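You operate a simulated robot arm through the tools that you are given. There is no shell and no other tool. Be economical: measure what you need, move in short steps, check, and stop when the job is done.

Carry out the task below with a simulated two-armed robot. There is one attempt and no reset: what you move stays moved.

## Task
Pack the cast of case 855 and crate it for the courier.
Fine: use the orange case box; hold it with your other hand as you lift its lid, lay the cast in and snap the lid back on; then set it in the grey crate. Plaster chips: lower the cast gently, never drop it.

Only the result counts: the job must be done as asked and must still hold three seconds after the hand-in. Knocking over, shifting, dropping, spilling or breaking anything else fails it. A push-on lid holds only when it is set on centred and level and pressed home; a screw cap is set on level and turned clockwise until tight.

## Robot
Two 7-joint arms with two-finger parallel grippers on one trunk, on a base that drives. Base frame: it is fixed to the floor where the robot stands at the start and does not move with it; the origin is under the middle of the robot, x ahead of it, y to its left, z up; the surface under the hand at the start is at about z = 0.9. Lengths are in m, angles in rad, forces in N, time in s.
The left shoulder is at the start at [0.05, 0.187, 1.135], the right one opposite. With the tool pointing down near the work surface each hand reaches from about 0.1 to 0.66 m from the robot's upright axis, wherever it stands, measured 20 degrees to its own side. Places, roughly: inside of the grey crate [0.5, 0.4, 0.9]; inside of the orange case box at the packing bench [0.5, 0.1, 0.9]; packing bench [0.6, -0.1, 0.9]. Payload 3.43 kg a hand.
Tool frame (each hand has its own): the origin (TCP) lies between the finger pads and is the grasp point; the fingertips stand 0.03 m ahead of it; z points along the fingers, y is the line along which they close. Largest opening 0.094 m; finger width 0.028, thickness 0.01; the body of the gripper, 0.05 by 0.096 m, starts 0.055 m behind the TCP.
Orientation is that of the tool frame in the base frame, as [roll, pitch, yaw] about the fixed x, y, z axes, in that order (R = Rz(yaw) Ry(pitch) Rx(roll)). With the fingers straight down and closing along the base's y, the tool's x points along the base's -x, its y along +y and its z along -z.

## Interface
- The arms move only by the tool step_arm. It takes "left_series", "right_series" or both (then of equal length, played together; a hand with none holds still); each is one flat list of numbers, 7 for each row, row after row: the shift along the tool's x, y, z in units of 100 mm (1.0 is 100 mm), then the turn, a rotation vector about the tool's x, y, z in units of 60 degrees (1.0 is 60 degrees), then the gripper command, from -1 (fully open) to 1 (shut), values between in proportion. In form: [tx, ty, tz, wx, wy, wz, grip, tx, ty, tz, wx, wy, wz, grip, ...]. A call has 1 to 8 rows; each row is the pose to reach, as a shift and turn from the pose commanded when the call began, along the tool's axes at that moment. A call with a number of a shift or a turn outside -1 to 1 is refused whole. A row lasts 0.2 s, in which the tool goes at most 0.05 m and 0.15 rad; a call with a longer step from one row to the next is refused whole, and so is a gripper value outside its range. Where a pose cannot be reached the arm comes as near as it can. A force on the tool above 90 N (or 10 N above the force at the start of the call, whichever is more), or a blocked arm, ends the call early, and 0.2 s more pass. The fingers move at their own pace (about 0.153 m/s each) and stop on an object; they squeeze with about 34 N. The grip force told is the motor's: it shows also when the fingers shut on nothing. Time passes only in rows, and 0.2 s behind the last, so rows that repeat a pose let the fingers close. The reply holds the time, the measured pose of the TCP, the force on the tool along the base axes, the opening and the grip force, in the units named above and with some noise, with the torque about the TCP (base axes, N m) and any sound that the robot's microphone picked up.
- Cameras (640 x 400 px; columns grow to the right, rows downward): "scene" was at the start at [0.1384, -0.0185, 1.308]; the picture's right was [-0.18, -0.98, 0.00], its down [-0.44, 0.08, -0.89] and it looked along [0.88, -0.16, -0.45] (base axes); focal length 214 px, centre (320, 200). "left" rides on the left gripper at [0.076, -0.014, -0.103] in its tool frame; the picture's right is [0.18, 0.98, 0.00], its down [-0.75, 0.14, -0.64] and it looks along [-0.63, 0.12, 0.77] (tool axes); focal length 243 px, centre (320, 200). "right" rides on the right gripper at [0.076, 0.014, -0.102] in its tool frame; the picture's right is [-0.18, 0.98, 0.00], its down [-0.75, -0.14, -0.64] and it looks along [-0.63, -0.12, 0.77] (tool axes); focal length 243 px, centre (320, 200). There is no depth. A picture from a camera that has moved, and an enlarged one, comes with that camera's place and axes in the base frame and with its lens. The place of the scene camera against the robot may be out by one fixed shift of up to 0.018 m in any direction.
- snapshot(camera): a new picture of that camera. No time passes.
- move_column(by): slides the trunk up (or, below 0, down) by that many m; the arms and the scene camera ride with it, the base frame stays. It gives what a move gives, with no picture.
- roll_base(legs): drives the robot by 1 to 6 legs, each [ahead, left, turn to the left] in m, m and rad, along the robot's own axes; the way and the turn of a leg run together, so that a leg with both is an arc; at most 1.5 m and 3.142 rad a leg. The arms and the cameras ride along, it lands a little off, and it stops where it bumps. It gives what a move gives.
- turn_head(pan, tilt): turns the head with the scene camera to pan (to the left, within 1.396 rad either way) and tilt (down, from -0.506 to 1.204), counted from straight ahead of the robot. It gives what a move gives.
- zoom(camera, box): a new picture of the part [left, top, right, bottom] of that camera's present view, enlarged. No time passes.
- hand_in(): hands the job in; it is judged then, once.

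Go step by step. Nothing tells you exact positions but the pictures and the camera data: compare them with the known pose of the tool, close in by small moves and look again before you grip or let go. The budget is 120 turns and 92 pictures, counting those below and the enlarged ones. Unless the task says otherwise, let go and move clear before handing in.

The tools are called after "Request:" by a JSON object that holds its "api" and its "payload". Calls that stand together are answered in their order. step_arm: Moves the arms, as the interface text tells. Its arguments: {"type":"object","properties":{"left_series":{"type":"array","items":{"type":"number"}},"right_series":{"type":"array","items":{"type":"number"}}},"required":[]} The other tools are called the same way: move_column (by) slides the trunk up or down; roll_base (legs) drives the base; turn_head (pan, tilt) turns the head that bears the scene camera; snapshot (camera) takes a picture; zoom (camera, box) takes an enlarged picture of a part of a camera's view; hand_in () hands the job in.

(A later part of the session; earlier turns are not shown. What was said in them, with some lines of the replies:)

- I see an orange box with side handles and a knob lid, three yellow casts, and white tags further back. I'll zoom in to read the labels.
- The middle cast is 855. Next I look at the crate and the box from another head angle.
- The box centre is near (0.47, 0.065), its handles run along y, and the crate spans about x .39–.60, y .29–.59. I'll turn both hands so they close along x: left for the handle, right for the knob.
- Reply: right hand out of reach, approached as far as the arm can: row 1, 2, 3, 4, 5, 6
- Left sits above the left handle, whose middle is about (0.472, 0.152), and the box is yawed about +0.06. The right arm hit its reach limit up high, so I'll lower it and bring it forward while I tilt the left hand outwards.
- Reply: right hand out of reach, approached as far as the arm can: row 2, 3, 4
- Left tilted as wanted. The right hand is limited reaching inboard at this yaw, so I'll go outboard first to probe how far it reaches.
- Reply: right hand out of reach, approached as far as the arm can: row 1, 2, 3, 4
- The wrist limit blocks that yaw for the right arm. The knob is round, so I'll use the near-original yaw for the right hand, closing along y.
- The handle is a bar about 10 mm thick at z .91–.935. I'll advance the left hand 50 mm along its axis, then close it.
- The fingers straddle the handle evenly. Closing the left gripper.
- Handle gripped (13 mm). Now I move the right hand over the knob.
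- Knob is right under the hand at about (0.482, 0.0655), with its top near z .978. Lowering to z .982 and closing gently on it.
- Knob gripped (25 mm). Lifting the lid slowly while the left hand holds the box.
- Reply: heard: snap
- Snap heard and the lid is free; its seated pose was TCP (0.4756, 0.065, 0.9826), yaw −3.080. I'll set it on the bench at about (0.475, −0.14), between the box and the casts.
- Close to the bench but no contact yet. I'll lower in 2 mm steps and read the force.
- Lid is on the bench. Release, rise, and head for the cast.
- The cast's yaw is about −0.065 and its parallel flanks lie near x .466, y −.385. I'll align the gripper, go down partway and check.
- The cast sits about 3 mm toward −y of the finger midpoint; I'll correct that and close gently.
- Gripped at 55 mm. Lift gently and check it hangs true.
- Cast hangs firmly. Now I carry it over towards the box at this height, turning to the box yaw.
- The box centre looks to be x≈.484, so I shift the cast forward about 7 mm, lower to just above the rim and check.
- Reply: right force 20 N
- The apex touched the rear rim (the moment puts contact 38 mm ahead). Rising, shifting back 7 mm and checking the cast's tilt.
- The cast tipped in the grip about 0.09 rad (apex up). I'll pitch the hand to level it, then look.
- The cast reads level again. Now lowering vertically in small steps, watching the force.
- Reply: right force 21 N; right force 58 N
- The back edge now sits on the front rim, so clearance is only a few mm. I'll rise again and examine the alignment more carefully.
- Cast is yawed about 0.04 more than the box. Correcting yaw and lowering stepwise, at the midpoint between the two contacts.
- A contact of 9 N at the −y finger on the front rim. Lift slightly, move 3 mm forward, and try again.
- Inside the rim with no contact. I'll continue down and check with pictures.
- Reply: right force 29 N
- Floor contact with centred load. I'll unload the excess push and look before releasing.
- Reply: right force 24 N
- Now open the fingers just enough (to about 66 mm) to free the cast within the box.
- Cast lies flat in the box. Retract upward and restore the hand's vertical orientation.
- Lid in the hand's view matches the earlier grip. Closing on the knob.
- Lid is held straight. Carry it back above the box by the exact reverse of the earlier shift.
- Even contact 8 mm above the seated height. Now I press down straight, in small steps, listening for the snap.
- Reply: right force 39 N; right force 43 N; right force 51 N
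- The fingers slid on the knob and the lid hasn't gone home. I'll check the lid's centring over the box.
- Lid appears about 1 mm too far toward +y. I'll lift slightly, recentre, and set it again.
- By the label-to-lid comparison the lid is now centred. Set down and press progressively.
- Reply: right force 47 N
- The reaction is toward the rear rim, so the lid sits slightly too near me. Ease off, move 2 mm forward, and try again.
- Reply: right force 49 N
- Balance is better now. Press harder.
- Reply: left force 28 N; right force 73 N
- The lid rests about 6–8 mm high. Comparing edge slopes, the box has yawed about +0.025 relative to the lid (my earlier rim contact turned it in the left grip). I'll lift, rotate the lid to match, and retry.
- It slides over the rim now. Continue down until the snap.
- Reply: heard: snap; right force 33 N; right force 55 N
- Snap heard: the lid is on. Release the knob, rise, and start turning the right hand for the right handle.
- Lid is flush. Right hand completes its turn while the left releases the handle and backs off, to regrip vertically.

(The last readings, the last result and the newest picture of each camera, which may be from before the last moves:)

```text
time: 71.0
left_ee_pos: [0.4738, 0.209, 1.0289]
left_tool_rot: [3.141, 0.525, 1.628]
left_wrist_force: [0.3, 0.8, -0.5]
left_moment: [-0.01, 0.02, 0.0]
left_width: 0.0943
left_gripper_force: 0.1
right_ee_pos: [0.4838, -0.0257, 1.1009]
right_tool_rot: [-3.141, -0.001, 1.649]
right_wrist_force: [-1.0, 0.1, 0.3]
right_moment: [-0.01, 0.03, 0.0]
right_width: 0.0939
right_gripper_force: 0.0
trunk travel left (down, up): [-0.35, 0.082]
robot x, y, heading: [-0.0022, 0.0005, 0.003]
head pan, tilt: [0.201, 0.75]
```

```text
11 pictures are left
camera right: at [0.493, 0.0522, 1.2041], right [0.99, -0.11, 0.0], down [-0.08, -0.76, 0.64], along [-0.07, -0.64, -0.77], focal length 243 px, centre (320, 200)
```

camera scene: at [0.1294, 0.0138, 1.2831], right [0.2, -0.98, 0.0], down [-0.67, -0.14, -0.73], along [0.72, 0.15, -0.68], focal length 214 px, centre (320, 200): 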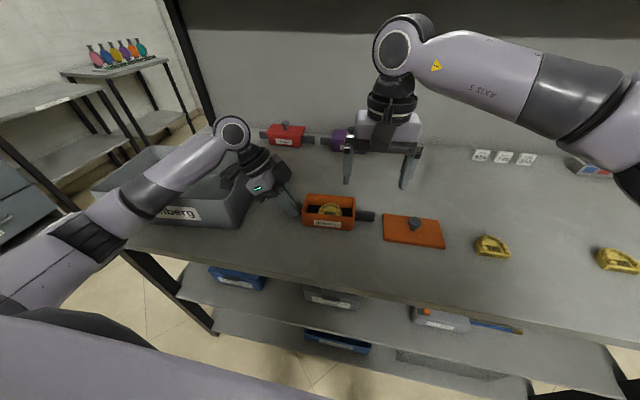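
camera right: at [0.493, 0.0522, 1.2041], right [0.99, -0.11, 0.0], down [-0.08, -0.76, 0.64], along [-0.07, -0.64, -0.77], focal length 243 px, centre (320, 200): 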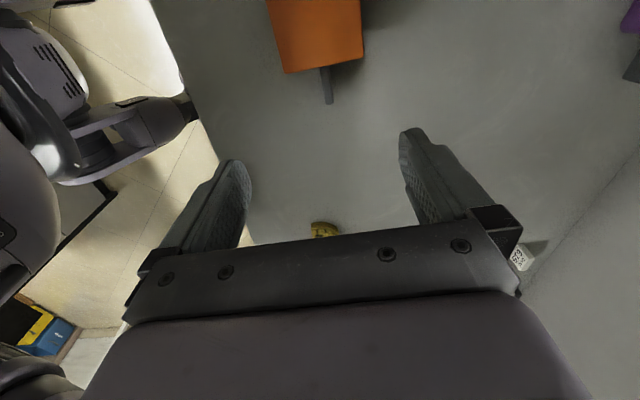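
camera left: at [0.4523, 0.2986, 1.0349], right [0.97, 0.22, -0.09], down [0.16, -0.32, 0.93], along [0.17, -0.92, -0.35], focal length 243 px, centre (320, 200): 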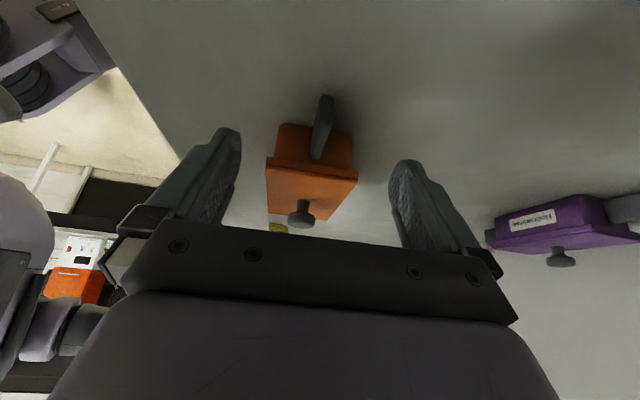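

Right handle seen at about (0.4915, −0.022). I'll lower the right hand and bring the left to vertical above the left handle.

Request:
{"api": "step_arm", "payload": {"left_series": [-0.12, 0.004, 0.07, 0, 0.125, 0, -1, -0.25, 0.008, 0.14, 0, 0.25, 0, -1, -0.37, 0.012, 0.21, 0, 0.375, 0, -1, -0.494, 0.016, 0.287, 0, 0.5, 0, -1], "right_series": [0.03, 0.08, 0.25, 0, 0, 0, -1, 0.03, 0.08, 0.5, 0, 0, 0, -1, 0.03, 0.08, 0.75, 0, 0, 0, -1, 0.03, 0.08, 1.0, 0, 0, 0, -1]}}

Request:
{"api": "snapshot", "payload": {"camera": "left"}}

Request:
{"api": "snapshot", "payload": {"camera": "right"}}

```text
time: 72.0
left_ee_pos: [0.4801, 0.1513, 1.0261]
left_tool_rot: [3.141, -0.003, 1.633]
left_wrist_force: [-0.2, -0.3, -0.5]
left_moment: [0.03, 0.02, 0.02]
left_width: 0.0941
left_gripper_force: 0.1
right_ee_pos: [0.4937, -0.0237, 1.0029]
right_tool_rot: [3.141, 0.001, 1.649]
right_wrist_force: [0.7, -0.5, 0.6]
right_moment: [0.0, 0.02, 0.03]
right_width: 0.0939
right_gripper_force: 0.0
trunk travel left (down, up): [-0.35, 0.082]
robot x, y, heading: [0.0046, 0.0002, 0.0]
head pan, tilt: [0.201, 0.75]
```

```text
10 pictures are left
camera left: at [0.4604, 0.2255, 1.1294], right [0.97, 0.24, 0.0], down [0.19, -0.74, 0.64], along [0.16, -0.62, -0.77], focal length 243 px, centre (320, 200)
```

left: 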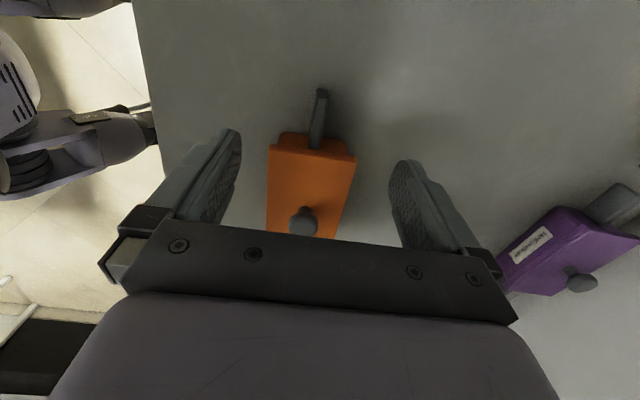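

```text
9 pictures are left
camera right: at [0.5016, 0.0539, 1.1053], right [0.99, -0.11, 0.0], down [-0.08, -0.76, 0.64], along [-0.07, -0.64, -0.77], focal length 243 px, centre (320, 200)
```

right: 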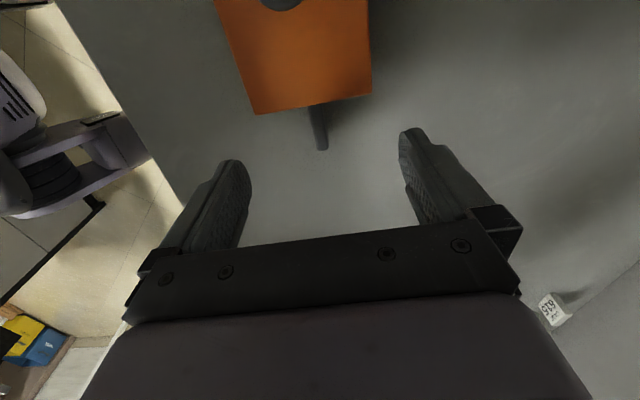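

Both handles are centred between the fingers. Lower both hands and close together.

Request:
{"api": "step_arm", "payload": {"left_series": [0, -0.01, 0.3, 0, 0, -0.019, -1, 0, -0.01, 0.6, 0, 0, -0.019, -1, 0, -0.01, 0.78, 0, 0, -0.019, -1, 0, -0.01, 0.88, 0, 0, -0.019, -1], "right_series": [0.01, 0, 0.2, 0, 0, 0, -1, 0.01, 0, 0.4, 0, 0, 0, -1, 0.01, 0, 0.55, 0, 0, 0, -1, 0.01, 0, 0.64, 0, 0, 0, -1]}}

Request:
{"api": "step_arm", "payload": {"left_series": [0, 0, 0, 0, 0, 0, 0, 0, 0, 0, 0, 0, 0, 0.5, 0, 0, 0, 0, 0, 0, 1, 0, 0, 0, 0, 0, 0, 1, 0, 0, 0, 0, 0, 0, 1], "right_series": [0, 0, 0, 0, 0, 0, 0, 0, 0, 0, 0, 0, 0, 0.5, 0, 0, 0, 0, 0, 0, 1, 0, 0, 0, 0, 0, 0, 1, 0, 0, 0, 0, 0, 0, 1]}}

```text
time: 73.0
left_ee_pos: [0.4776, 0.1496, 0.9388]
left_tool_rot: [3.141, 0.002, 1.65]
left_wrist_force: [-0.6, 0.1, 0.8]
left_moment: [-0.02, 0.01, 0.02]
left_width: 0.0943
left_gripper_force: 0.0
right_ee_pos: [0.4923, -0.0191, 0.9355]
right_tool_rot: [3.14, -0.001, 1.65]
right_wrist_force: [0.5, 0.2, 0.4]
right_moment: [0.01, 0.01, -0.03]
right_width: 0.094
right_gripper_force: 0.0
trunk travel left (down, up): [-0.35, 0.082]
robot x, y, heading: [0.0011, 0.0016, 0.002]
head pan, tilt: [0.201, 0.75]
```

```text
time: 74.2
left_ee_pos: [0.4769, 0.1475, 0.9387]
left_tool_rot: [3.141, 0.003, 1.652]
left_wrist_force: [1.2, 0.6, 5.3]
left_moment: [-0.11, 0.01, 0.04]
left_width: 0.0089
left_gripper_force: 33.9
right_ee_pos: [0.4915, -0.0224, 0.9361]
right_tool_rot: [-3.141, 0.0, 1.651]
right_wrist_force: [0.4, -0.1, -0.4]
right_moment: [-0.1, -0.02, 0.04]
right_width: 0.0134
right_gripper_force: 33.8
trunk travel left (down, up): [-0.35, 0.082]
robot x, y, heading: [-0.0019, -0.0003, 0.003]
head pan, tilt: [0.201, 0.75]
```

Left width 9 mm is less than before (13 mm), so I'll look.

Request:
{"api": "zoom", "payload": {"camera": "scene", "box": [250, 150, 410, 250]}}

Request:
{"api": "zoom", "payload": {"camera": "left", "box": [220, 60, 420, 220]}}

```text
4.00 times, centred on (330, 200) of scene
camera zoom: at [0.1292, 0.0143, 1.2831], right [0.2, -0.98, 0.0], down [-0.67, -0.14, -0.73], along [0.72, 0.15, -0.68], focal length 858 px, centre (280, 200)
```

zoom: 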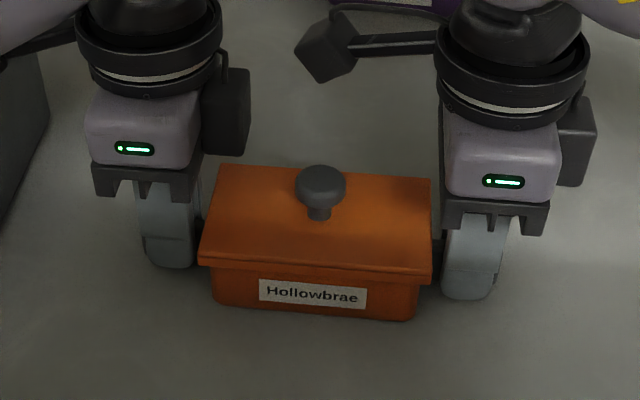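

```text
2.50 times, centred on (320, 140) of left
camera zoom: at [0.4574, 0.2234, 1.0423], right [0.96, 0.26, 0.0], down [0.2, -0.74, 0.64], along [0.17, -0.62, -0.77], focal length 606 px, centre (320, 350)
```

zoom: 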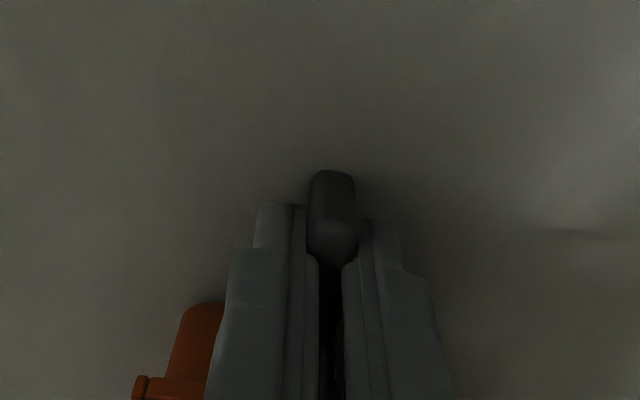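

Left seems to pinch only the upper edge. Reopen it, lower 4 mm and regrip while the right holds.

Request:
{"api": "step_arm", "payload": {"left_series": [0, 0, 0, 0, 0, 0, 0, 0, 0, 0, 0, 0, 0, -0.3, 0.03, 0, 0.02, 0, 0, 0, -0.3, 0.03, 0, 0.04, 0, 0, 0, -0.3]}}

Request:
{"api": "step_arm", "payload": {"left_series": [0, 0, 0, 0, 0, 0, 0.4, 0, 0, 0, 0, 0, 0, 1, 0, 0, 0, 0, 0, 0, 1, 0, 0, 0, 0, 0, 0, 1]}}

```text
time: 75.2
left_ee_pos: [0.4777, 0.1519, 0.9333]
left_tool_rot: [3.141, -0.001, 1.651]
left_wrist_force: [-0.4, 0.4, -0.4]
left_moment: [0.02, 0.0, 0.03]
left_width: 0.0609
left_gripper_force: 0.1
right_ee_pos: [0.4924, -0.0213, 0.9347]
right_tool_rot: [-3.141, 0.0, 1.651]
right_wrist_force: [-0.3, -0.6, 0.3]
right_moment: [0.0, -0.01, 0.05]
right_width: 0.0132
right_gripper_force: 33.9
trunk travel left (down, up): [-0.35, 0.082]
robot x, y, heading: [-0.0013, 0.0003, -0.0]
head pan, tilt: [0.201, 0.75]
```

```text
time: 76.2
left_ee_pos: [0.4764, 0.1513, 0.934]
left_tool_rot: [-3.141, 0.001, 1.65]
left_wrist_force: [1.2, 0.5, 0.6]
left_moment: [0.09, -0.01, 0.1]
left_width: 0.0137
left_gripper_force: 33.9
right_ee_pos: [0.4919, -0.0207, 0.9361]
right_tool_rot: [-3.141, 0.0, 1.65]
right_wrist_force: [-0.9, -0.7, 1.2]
right_moment: [0.07, 0.04, 0.1]
right_width: 0.0133
right_gripper_force: 34.0
trunk travel left (down, up): [-0.35, 0.082]
robot x, y, heading: [0.0004, 0.0006, -0.001]
head pan, tilt: [0.201, 0.75]
```

Both grips are firm (13 mm). Lift together.

Request:
{"api": "step_arm", "payload": {"left_series": [0, 0, -0.05, 0, 0, 0, 1, 0, 0, -0.15, 0, 0, 0, 1, 0, 0, -0.3, 0, 0, 0, 1], "right_series": [0, 0, -0.05, 0, 0, 0, 1, 0, 0, -0.15, 0, 0, 0, 1, 0, 0, -0.3, 0, 0, 0, 1]}}

Request:
{"api": "zoom", "payload": {"camera": "scene", "box": [250, 130, 410, 250]}}

```text
time: 77.0
left_ee_pos: [0.4776, 0.1525, 0.9628]
left_tool_rot: [-3.14, -0.001, 1.653]
left_wrist_force: [-0.8, -0.7, 0.2]
left_moment: [0.24, 0.01, 0.04]
left_width: 0.0136
left_gripper_force: 33.6
right_ee_pos: [0.4915, -0.0205, 0.9649]
right_tool_rot: [3.139, -0.001, 1.654]
right_wrist_force: [-0.3, 0.1, -2.2]
right_moment: [-0.35, -0.06, 0.01]
right_width: 0.0133
right_gripper_force: 34.1
trunk travel left (down, up): [-0.35, 0.082]
robot x, y, heading: [0.0001, 0.0003, -0.003]
head pan, tilt: [0.201, 0.75]
```

```text
3.33 times, centred on (330, 190) of scene
camera zoom: at [0.1294, 0.0143, 1.283], right [0.2, -0.98, 0.0], down [-0.67, -0.14, -0.73], along [0.72, 0.15, -0.68], focal length 715 px, centre (287, 233)
```

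zoom: 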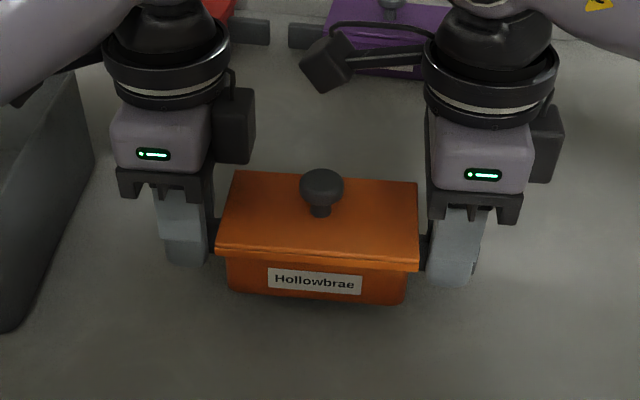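

The box hangs level. Raise a further 0.10 m, turn the head to the crate and look.

Request:
{"api": "step_arm", "payload": {"left_series": [0, 0, -0.25, 0, 0, 0, 1, 0, 0, -0.5, 0, 0, 0, 1, 0, 0, -0.75, 0, 0, 0, 1, 0, 0, -1.0, 0, 0, 0, 1], "right_series": [0, 0, -0.25, 0, 0, 0, 1, 0, 0, -0.5, 0, 0, 0, 1, 0, 0, -0.75, 0, 0, 0, 1, 0, 0, -1.0, 0, 0, 0, 1]}}

Request:
{"api": "turn_head", "payload": {"pan": 0.5, "tilt": 0.75}}

Request:
{"api": "snapshot", "payload": {"camera": "scene"}}

```text
time: 78.0
left_ee_pos: [0.4769, 0.1536, 1.0641]
left_tool_rot: [-3.139, 0.002, 1.653]
left_wrist_force: [3.7, -4.6, -7.5]
left_moment: [0.15, -0.01, 0.33]
left_width: 0.0135
left_gripper_force: 34.4
right_ee_pos: [0.4933, -0.0209, 1.0679]
right_tool_rot: [3.139, -0.005, 1.653]
right_wrist_force: [-4.8, 5.4, 5.4]
right_moment: [0.98, 0.06, 0.24]
right_width: 0.0132
right_gripper_force: 34.0
trunk travel left (down, up): [-0.35, 0.082]
robot x, y, heading: [-0.0, -0.0015, -0.0]
head pan, tilt: [0.201, 0.75]
```

```text
time: 78.8
left_ee_pos: [0.4774, 0.1526, 1.0644]
left_tool_rot: [3.142, -0.001, 1.651]
left_wrist_force: [3.9, -7.7, -12.0]
left_moment: [0.95, 0.09, 0.32]
left_width: 0.0136
left_gripper_force: 34.2
right_ee_pos: [0.4931, -0.0212, 1.066]
right_tool_rot: [-3.14, -0.002, 1.651]
right_wrist_force: [-4.0, 7.6, 10.0]
right_moment: [1.03, 0.12, 0.34]
right_width: 0.0136
right_gripper_force: 34.3
trunk travel left (down, up): [-0.35, 0.082]
robot x, y, heading: [0.0006, 0.0016, -0.001]
head pan, tilt: [0.499, 0.75]
```

```text
5 pictures are left
camera scene: at [0.1211, 0.0374, 1.283], right [0.48, -0.88, 0.0], down [-0.6, -0.33, -0.73], along [0.64, 0.35, -0.68], focal length 214 px, centre (320, 200)
```

scene: 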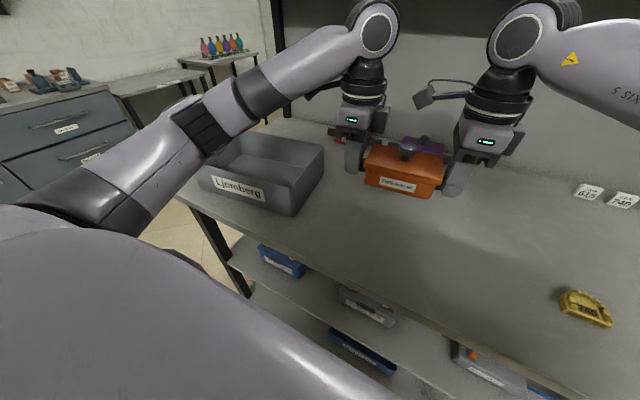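

The crate outline is about x .39–.59, y .28–.58 with its rim near z 1.0. I ease the grips' mutual strain, raise the trunk 3 cm for clearance, then drive left 0.365 m.

Request:
{"api": "step_arm", "payload": {"left_series": [0, 0, 0.008, 0, 0, 0, 1], "right_series": [0, 0, -0.008, 0, 0, 0, 1]}}

Request:
{"api": "move_column", "payload": {"by": 0.03}}

Request:
{"api": "roll_base", "payload": {"legs": [[0, 0.18, 0], [0, 0.185, 0]]}}

Request:
{"api": "snapshot", "payload": {"camera": "scene"}}

```text
time: 79.2
left_ee_pos: [0.4777, 0.1528, 1.0651]
left_tool_rot: [3.14, 0.003, 1.65]
left_wrist_force: [4.3, -8.1, -6.4]
left_moment: [0.61, 0.05, 0.27]
left_width: 0.0136
left_gripper_force: 33.7
right_ee_pos: [0.493, -0.0218, 1.0663]
right_tool_rot: [3.141, 0.003, 1.65]
right_wrist_force: [-2.7, 7.5, 5.3]
right_moment: [0.33, 0.03, 0.24]
right_width: 0.0133
right_gripper_force: 34.3
trunk travel left (down, up): [-0.35, 0.082]
robot x, y, heading: [-0.0016, -0.0001, 0.006]
head pan, tilt: [0.499, 0.75]
```

```text
time: 80.0
left_ee_pos: [0.4778, 0.1521, 1.0952]
left_tool_rot: [3.141, 0.002, 1.651]
left_wrist_force: [3.6, -8.4, 0.8]
left_moment: [-0.16, 0.0, 0.27]
left_width: 0.0136
left_gripper_force: 33.9
right_ee_pos: [0.4942, -0.022, 1.0958]
right_tool_rot: [-3.14, 0.002, 1.65]
right_wrist_force: [-2.6, 7.2, -3.1]
right_moment: [-0.13, 0.04, 0.26]
right_width: 0.0134
right_gripper_force: 33.6
trunk travel left (down, up): [-0.38, 0.052]
robot x, y, heading: [-0.0015, -0.0023, 0.004]
head pan, tilt: [0.499, 0.75]
```

```text
time: 84.1
left_ee_pos: [0.4799, 0.5159, 1.0935]
left_tool_rot: [-3.138, 0.001, 1.647]
left_wrist_force: [3.9, -4.1, -1.5]
left_moment: [-0.07, 0.0, 0.3]
left_width: 0.0137
left_gripper_force: 34.2
right_ee_pos: [0.4956, 0.3428, 1.0959]
right_tool_rot: [3.141, -0.001, 1.648]
right_wrist_force: [-3.0, 3.4, -1.1]
right_moment: [-0.01, 0.03, 0.29]
right_width: 0.0131
right_gripper_force: 33.9
trunk travel left (down, up): [-0.38, 0.052]
robot x, y, heading: [0.0008, 0.3619, -0.006]
head pan, tilt: [0.499, 0.75]
```

```text
4 pictures are left
camera scene: at [0.1229, 0.4021, 1.313], right [0.47, -0.88, 0.0], down [-0.6, -0.32, -0.73], along [0.64, 0.35, -0.68], focal length 214 px, centre (320, 200)
```

scene: 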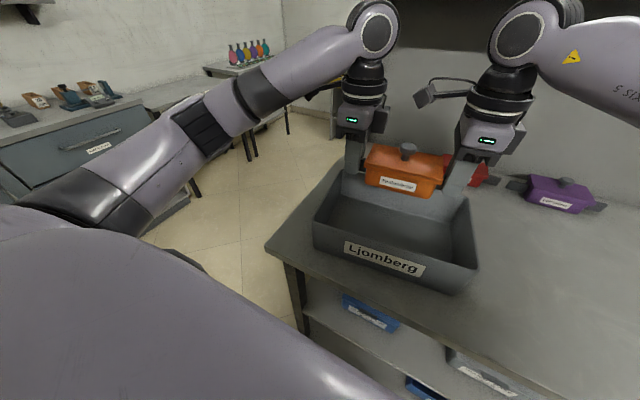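

Box is right over the crate (centre about (0.50, 0.427)). I'll shift it 12 mm forward, lower halfway and look.

Request:
{"api": "step_arm", "payload": {"left_series": [-0.009, 0.12, 0, 0, 0, 0, 1, -0.009, 0.12, 0.2, 0, 0, 0, 1, -0.009, 0.12, 0.45, 0, 0, 0, 1, -0.009, 0.12, 0.7, 0, 0, 0, 1, -0.009, 0.12, 0.95, 0, 0, 0, 1], "right_series": [-0.009, 0.12, 0, 0, 0, 0, 1, -0.009, 0.12, 0.2, 0, 0, 0, 1, -0.009, 0.12, 0.45, 0, 0, 0, 1, -0.009, 0.12, 0.7, 0, 0, 0, 1, -0.009, 0.12, 0.95, 0, 0, 0, 1]}}

Request:
{"api": "snapshot", "payload": {"camera": "scene"}}

```text
time: 85.3
left_ee_pos: [0.4909, 0.5151, 0.9994]
left_tool_rot: [3.14, 0.003, 1.652]
left_wrist_force: [6.3, -4.2, 1.6]
left_moment: [-0.87, -0.1, 0.34]
left_width: 0.0136
left_gripper_force: 33.6
right_ee_pos: [0.5063, 0.3408, 1.0044]
right_tool_rot: [-3.141, 0.0, 1.648]
right_wrist_force: [-5.6, 5.1, -4.7]
right_moment: [0.35, 0.09, 0.63]
right_width: 0.0091
right_gripper_force: 34.3
trunk travel left (down, up): [-0.38, 0.052]
robot x, y, heading: [0.0008, 0.367, -0.01]
head pan, tilt: [0.499, 0.75]
```

```text
3 pictures are left
camera scene: at [0.1232, 0.4019, 1.3131], right [0.47, -0.88, 0.0], down [-0.6, -0.32, -0.73], along [0.64, 0.35, -0.68], focal length 214 px, centre (320, 200)
```

scene: 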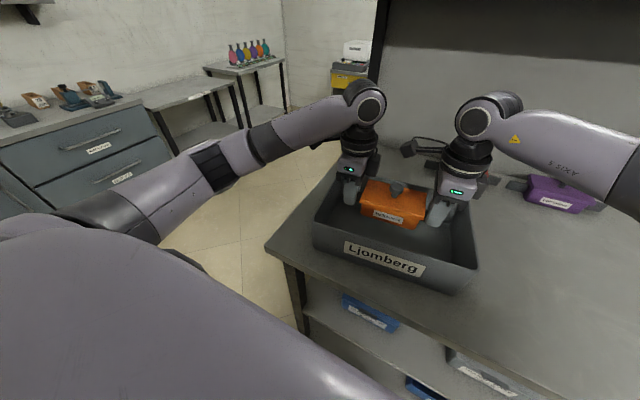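

The right grip has crept up to the handle's edge, so I lower steadily now before it can slip.

Request:
{"api": "step_arm", "payload": {"left_series": [0, 0, 0.1, 0, 0, 0, 1, 0, 0, 0.2, 0, 0, 0, 1, 0, 0, 0.3, 0, 0, 0, 1, 0, 0, 0.4, 0, 0, 0, 1, 0, 0, 0.48, 0, 0, 0, 1], "right_series": [0, 0, 0.1, 0, 0, 0, 1, 0, 0, 0.2, 0, 0, 0, 1, 0, 0, 0.3, 0, 0, 0, 1, 0, 0, 0.4, 0, 0, 0, 1, 0, 0, 0.48, 0, 0, 0, 1]}}

```text
time: 86.5
left_ee_pos: [0.4929, 0.5142, 0.9501]
left_tool_rot: [-3.14, -0.001, 1.646]
left_wrist_force: [2.0, -5.4, 5.3]
left_moment: [-0.23, 0.02, 0.16]
left_width: 0.0136
left_gripper_force: 33.6
right_ee_pos: [0.5074, 0.3399, 0.9548]
right_tool_rot: [-3.141, 0.0, 1.647]
right_wrist_force: [-2.7, 4.6, -7.8]
right_moment: [-0.92, -0.06, 0.23]
right_width: 0.0093
right_gripper_force: 34.2
trunk travel left (down, up): [-0.38, 0.052]
robot x, y, heading: [0.0019, 0.3642, -0.003]
head pan, tilt: [0.499, 0.75]
```

Request:
{"api": "step_arm", "payload": {"left_series": [0, 0, 0.03, 0, 0, 0, 1, 0, 0, 0.06, 0, 0, 0, 1], "right_series": [0, 0, 0.03, 0, 0, 0, 1, 0, 0, 0.06, 0, 0, 0, 1]}}

Request:
{"api": "step_arm", "payload": {"left_series": [0, 0, 0.02, 0, 0, 0, 1, 0, 0, 0.03, 0, 0, 0, 1], "right_series": [0, 0, 0.02, 0, 0, 0, 1, 0, 0, 0.03, 0, 0, 0, 1]}}

```text
time: 87.1
left_ee_pos: [0.4927, 0.5168, 0.9436]
left_tool_rot: [-3.139, 0.001, 1.648]
left_wrist_force: [3.0, 1.5, 3.4]
left_moment: [-0.83, -0.09, 0.16]
left_width: 0.0136
left_gripper_force: 33.9
right_ee_pos: [0.5069, 0.3404, 0.9499]
right_tool_rot: [3.139, 0.001, 1.645]
right_wrist_force: [-3.5, -0.9, -6.6]
right_moment: [-0.02, 0.03, 0.36]
right_width: 0.0092
right_gripper_force: 34.6
trunk travel left (down, up): [-0.38, 0.052]
robot x, y, heading: [0.0019, 0.3648, -0.004]
head pan, tilt: [0.499, 0.75]
```

```text
time: 87.7
left_ee_pos: [0.493, 0.5155, 0.9412]
left_tool_rot: [-3.14, -0.001, 1.648]
left_wrist_force: [4.6, 4.6, -0.2]
left_moment: [-0.31, -0.03, 0.25]
left_width: 0.0135
left_gripper_force: 34.1
right_ee_pos: [0.5077, 0.3412, 0.947]
right_tool_rot: [3.14, 0.0, 1.648]
right_wrist_force: [-4.4, -4.7, -0.9]
right_moment: [0.26, 0.07, 0.51]
right_width: 0.0089
right_gripper_force: 34.3
trunk travel left (down, up): [-0.38, 0.052]
robot x, y, heading: [0.0022, 0.3662, -0.0]
head pan, tilt: [0.499, 0.75]
```

Request:
{"api": "step_arm", "payload": {"left_series": [0, 0, 0.02, 0, 0, 0, 1], "right_series": [0, 0, 0.02, 0, 0, 0, 1]}}

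Request:
{"api": "step_arm", "payload": {"left_series": [0, 0, 0.02, 0, 0, 0, 1], "right_series": [0, 0, 0.02, 0, 0, 0, 1]}}

```text
time: 88.1
left_ee_pos: [0.492, 0.5161, 0.9401]
left_tool_rot: [-3.139, -0.003, 1.647]
left_wrist_force: [5.2, 3.8, -3.4]
left_moment: [0.53, 0.05, 0.32]
left_width: 0.0139
left_gripper_force: 34.2
right_ee_pos: [0.5068, 0.3419, 0.9451]
right_tool_rot: [3.14, -0.001, 1.647]
right_wrist_force: [-4.6, -3.4, 1.7]
right_moment: [-0.16, 0.02, 0.47]
right_width: 0.0092
right_gripper_force: 34.6
trunk travel left (down, up): [-0.38, 0.052]
robot x, y, heading: [-0.0004, 0.365, -0.004]
head pan, tilt: [0.499, 0.75]
```

```text
time: 88.5
left_ee_pos: [0.4924, 0.5165, 0.9398]
left_tool_rot: [3.141, 0.002, 1.649]
left_wrist_force: [5.1, 0.7, -1.2]
left_moment: [0.96, 0.06, 0.33]
left_width: 0.0138
left_gripper_force: 33.6
right_ee_pos: [0.507, 0.3415, 0.9435]
right_tool_rot: [3.137, -0.003, 1.646]
right_wrist_force: [-3.3, -0.3, 8.8]
right_moment: [-0.42, 0.1, 0.5]
right_width: 0.009
right_gripper_force: 34.2
trunk travel left (down, up): [-0.38, 0.052]
robot x, y, heading: [0.0042, 0.3636, -0.005]
head pan, tilt: [0.499, 0.75]
```

Contact with the crate floor on the right side. I settle the left side a touch further, then look.

Request:
{"api": "step_arm", "payload": {"left_series": [0, 0, 0.02, 0, 0, 0, 1]}}

Request:
{"api": "zoom", "payload": {"camera": "scene", "box": [300, 150, 500, 300]}}

```text
time: 88.9
left_ee_pos: [0.4934, 0.5163, 0.9385]
left_tool_rot: [3.138, 0.001, 1.646]
left_wrist_force: [-0.2, 1.7, 9.9]
left_moment: [0.57, 0.07, 0.19]
left_width: 0.0136
left_gripper_force: 34.0
right_ee_pos: [0.5071, 0.3405, 0.9436]
right_tool_rot: [3.137, -0.004, 1.648]
right_wrist_force: [-0.8, 1.1, 8.8]
right_moment: [-0.38, 0.09, 0.27]
right_width: 0.0091
right_gripper_force: 34.2
trunk travel left (down, up): [-0.38, 0.052]
robot x, y, heading: [0.0027, 0.3615, -0.003]
head pan, tilt: [0.499, 0.75]
```

```text
2.67 times, centred on (400, 225) of scene
camera zoom: at [0.1212, 0.402, 1.3136], right [0.47, -0.88, 0.0], down [-0.6, -0.32, -0.73], along [0.64, 0.35, -0.68], focal length 572 px, centre (107, 133)
```

zoom: 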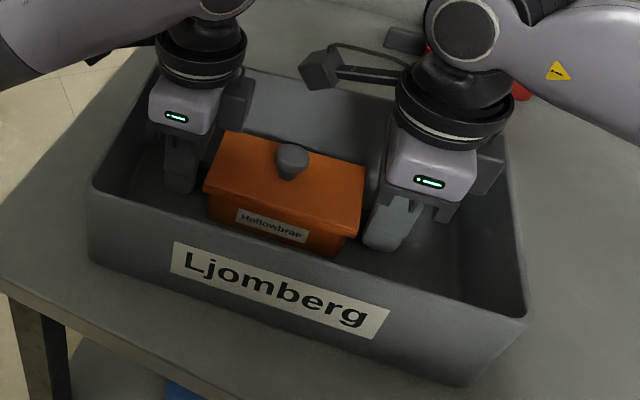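

Box rests on the crate floor with both sides loaded. Open both grippers partway and rise straight up.

Request:
{"api": "step_arm", "payload": {"left_series": [0, 0, -0.01, 0, 0, 0, 0.6, 0, 0, -0.01, 0, 0, 0, 0, 0, 0, -0.01, 0, 0, 0, -0.3, 0, 0, -0.01, 0, 0, 0, -0.3], "right_series": [0, 0, -0.01, 0, 0, 0, 0.6, 0, 0, -0.01, 0, 0, 0, 0, 0, 0, -0.01, 0, 0, 0, -0.3, 0, 0, -0.01, 0, 0, 0, -0.3]}}

Request:
{"api": "step_arm", "payload": {"left_series": [0, 0, -0.1, 0, 0, 0, -0.3, 0, 0, -0.3, 0, 0, 0, -0.3, 0, 0, -0.6, 0, 0, 0, -0.3, 0, 0, -1.0, 0, 0, 0, -0.3], "right_series": [0, 0, -0.1, 0, 0, 0, -0.3, 0, 0, -0.3, 0, 0, 0, -0.3, 0, 0, -0.6, 0, 0, 0, -0.3, 0, 0, -1.0, 0, 0, 0, -0.3]}}

Request:
{"api": "step_arm", "payload": {"left_series": [0, 0, -0.3, 0, 0, 0, -0.3, 0, 0, -0.6, 0, 0, 0, -0.3], "right_series": [0, 0, -0.3, 0, 0, 0, -0.3, 0, 0, -0.6, 0, 0, 0, -0.3]}}

Request:
{"api": "zoom", "payload": {"camera": "scene", "box": [300, 150, 500, 300]}}

```text
time: 89.9
left_ee_pos: [0.4929, 0.5162, 0.9378]
left_tool_rot: [-3.14, 0.0, 1.647]
left_wrist_force: [-0.1, 0.2, -0.8]
left_moment: [-0.02, 0.05, 0.0]
left_width: 0.061
left_gripper_force: 0.1
right_ee_pos: [0.5076, 0.3406, 0.9424]
right_tool_rot: [-3.14, -0.001, 1.648]
right_wrist_force: [0.3, 0.3, 0.1]
right_moment: [0.01, -0.03, -0.01]
right_width: 0.0611
right_gripper_force: 0.0
trunk travel left (down, up): [-0.38, 0.052]
robot x, y, heading: [0.002, 0.3646, -0.007]
head pan, tilt: [0.499, 0.75]
```

```text
time: 90.9
left_ee_pos: [0.492, 0.515, 1.0365]
left_tool_rot: [-3.141, 0.0, 1.648]
left_wrist_force: [0.4, -0.7, 0.0]
left_moment: [0.02, 0.01, -0.03]
left_width: 0.0609
left_gripper_force: 0.1
right_ee_pos: [0.5074, 0.3418, 1.0443]
right_tool_rot: [3.139, 0.001, 1.648]
right_wrist_force: [-1.2, 0.5, -1.2]
right_moment: [0.0, 0.01, -0.05]
right_width: 0.0611
right_gripper_force: 0.0
trunk travel left (down, up): [-0.38, 0.052]
robot x, y, heading: [0.0031, 0.3635, -0.003]
head pan, tilt: [0.499, 0.75]
```

```text
time: 91.5
left_ee_pos: [0.4933, 0.5147, 1.0952]
left_tool_rot: [-3.141, 0.0, 1.647]
left_wrist_force: [1.4, -0.1, -0.4]
left_moment: [-0.02, 0.03, -0.02]
left_width: 0.0609
left_gripper_force: 0.0
right_ee_pos: [0.5074, 0.3397, 1.1032]
right_tool_rot: [-3.141, 0.0, 1.649]
right_wrist_force: [0.5, -0.2, -0.5]
right_moment: [-0.01, 0.0, -0.01]
right_width: 0.0611
right_gripper_force: 0.0
trunk travel left (down, up): [-0.38, 0.052]
robot x, y, heading: [0.0005, 0.3666, -0.001]
head pan, tilt: [0.499, 0.75]
```

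```text
2.67 times, centred on (400, 225) of scene
camera zoom: at [0.1224, 0.4018, 1.313], right [0.47, -0.88, 0.0], down [-0.6, -0.32, -0.73], along [0.64, 0.35, -0.68], focal length 572 px, centre (107, 133)
```

zoom: 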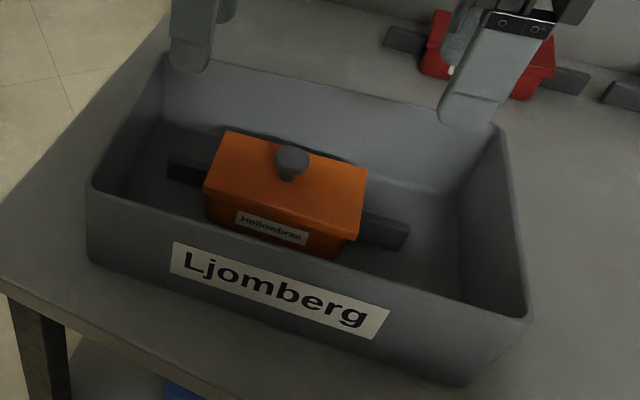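

The closed orange box stands level inside the grey crate, and both hands are clear above it. Handing in.

Request:
{"api": "hand_in", "payload": {}}

```text
The job is handed in.
```

I packed the case 855 cast in the orange case box, snapped the lid back on and set the box level in the grey crate. The job is handed in.

Three things may matter for the result:

- **Cast:** it touched the box rim three times on the way in, the hardest push about 56 N. I saw no chips and it went in flat, but I did not check it closely after those contacts.
- **Lid:** the first tries at refitting it sat 6–8 mm high because the box had turned slightly in the left grip. I realigned it and it snapped home; the lid looked flush afterwards.
- **Carry:** the right grip crept up the handle while lowering into the crate. The box still came down gently.
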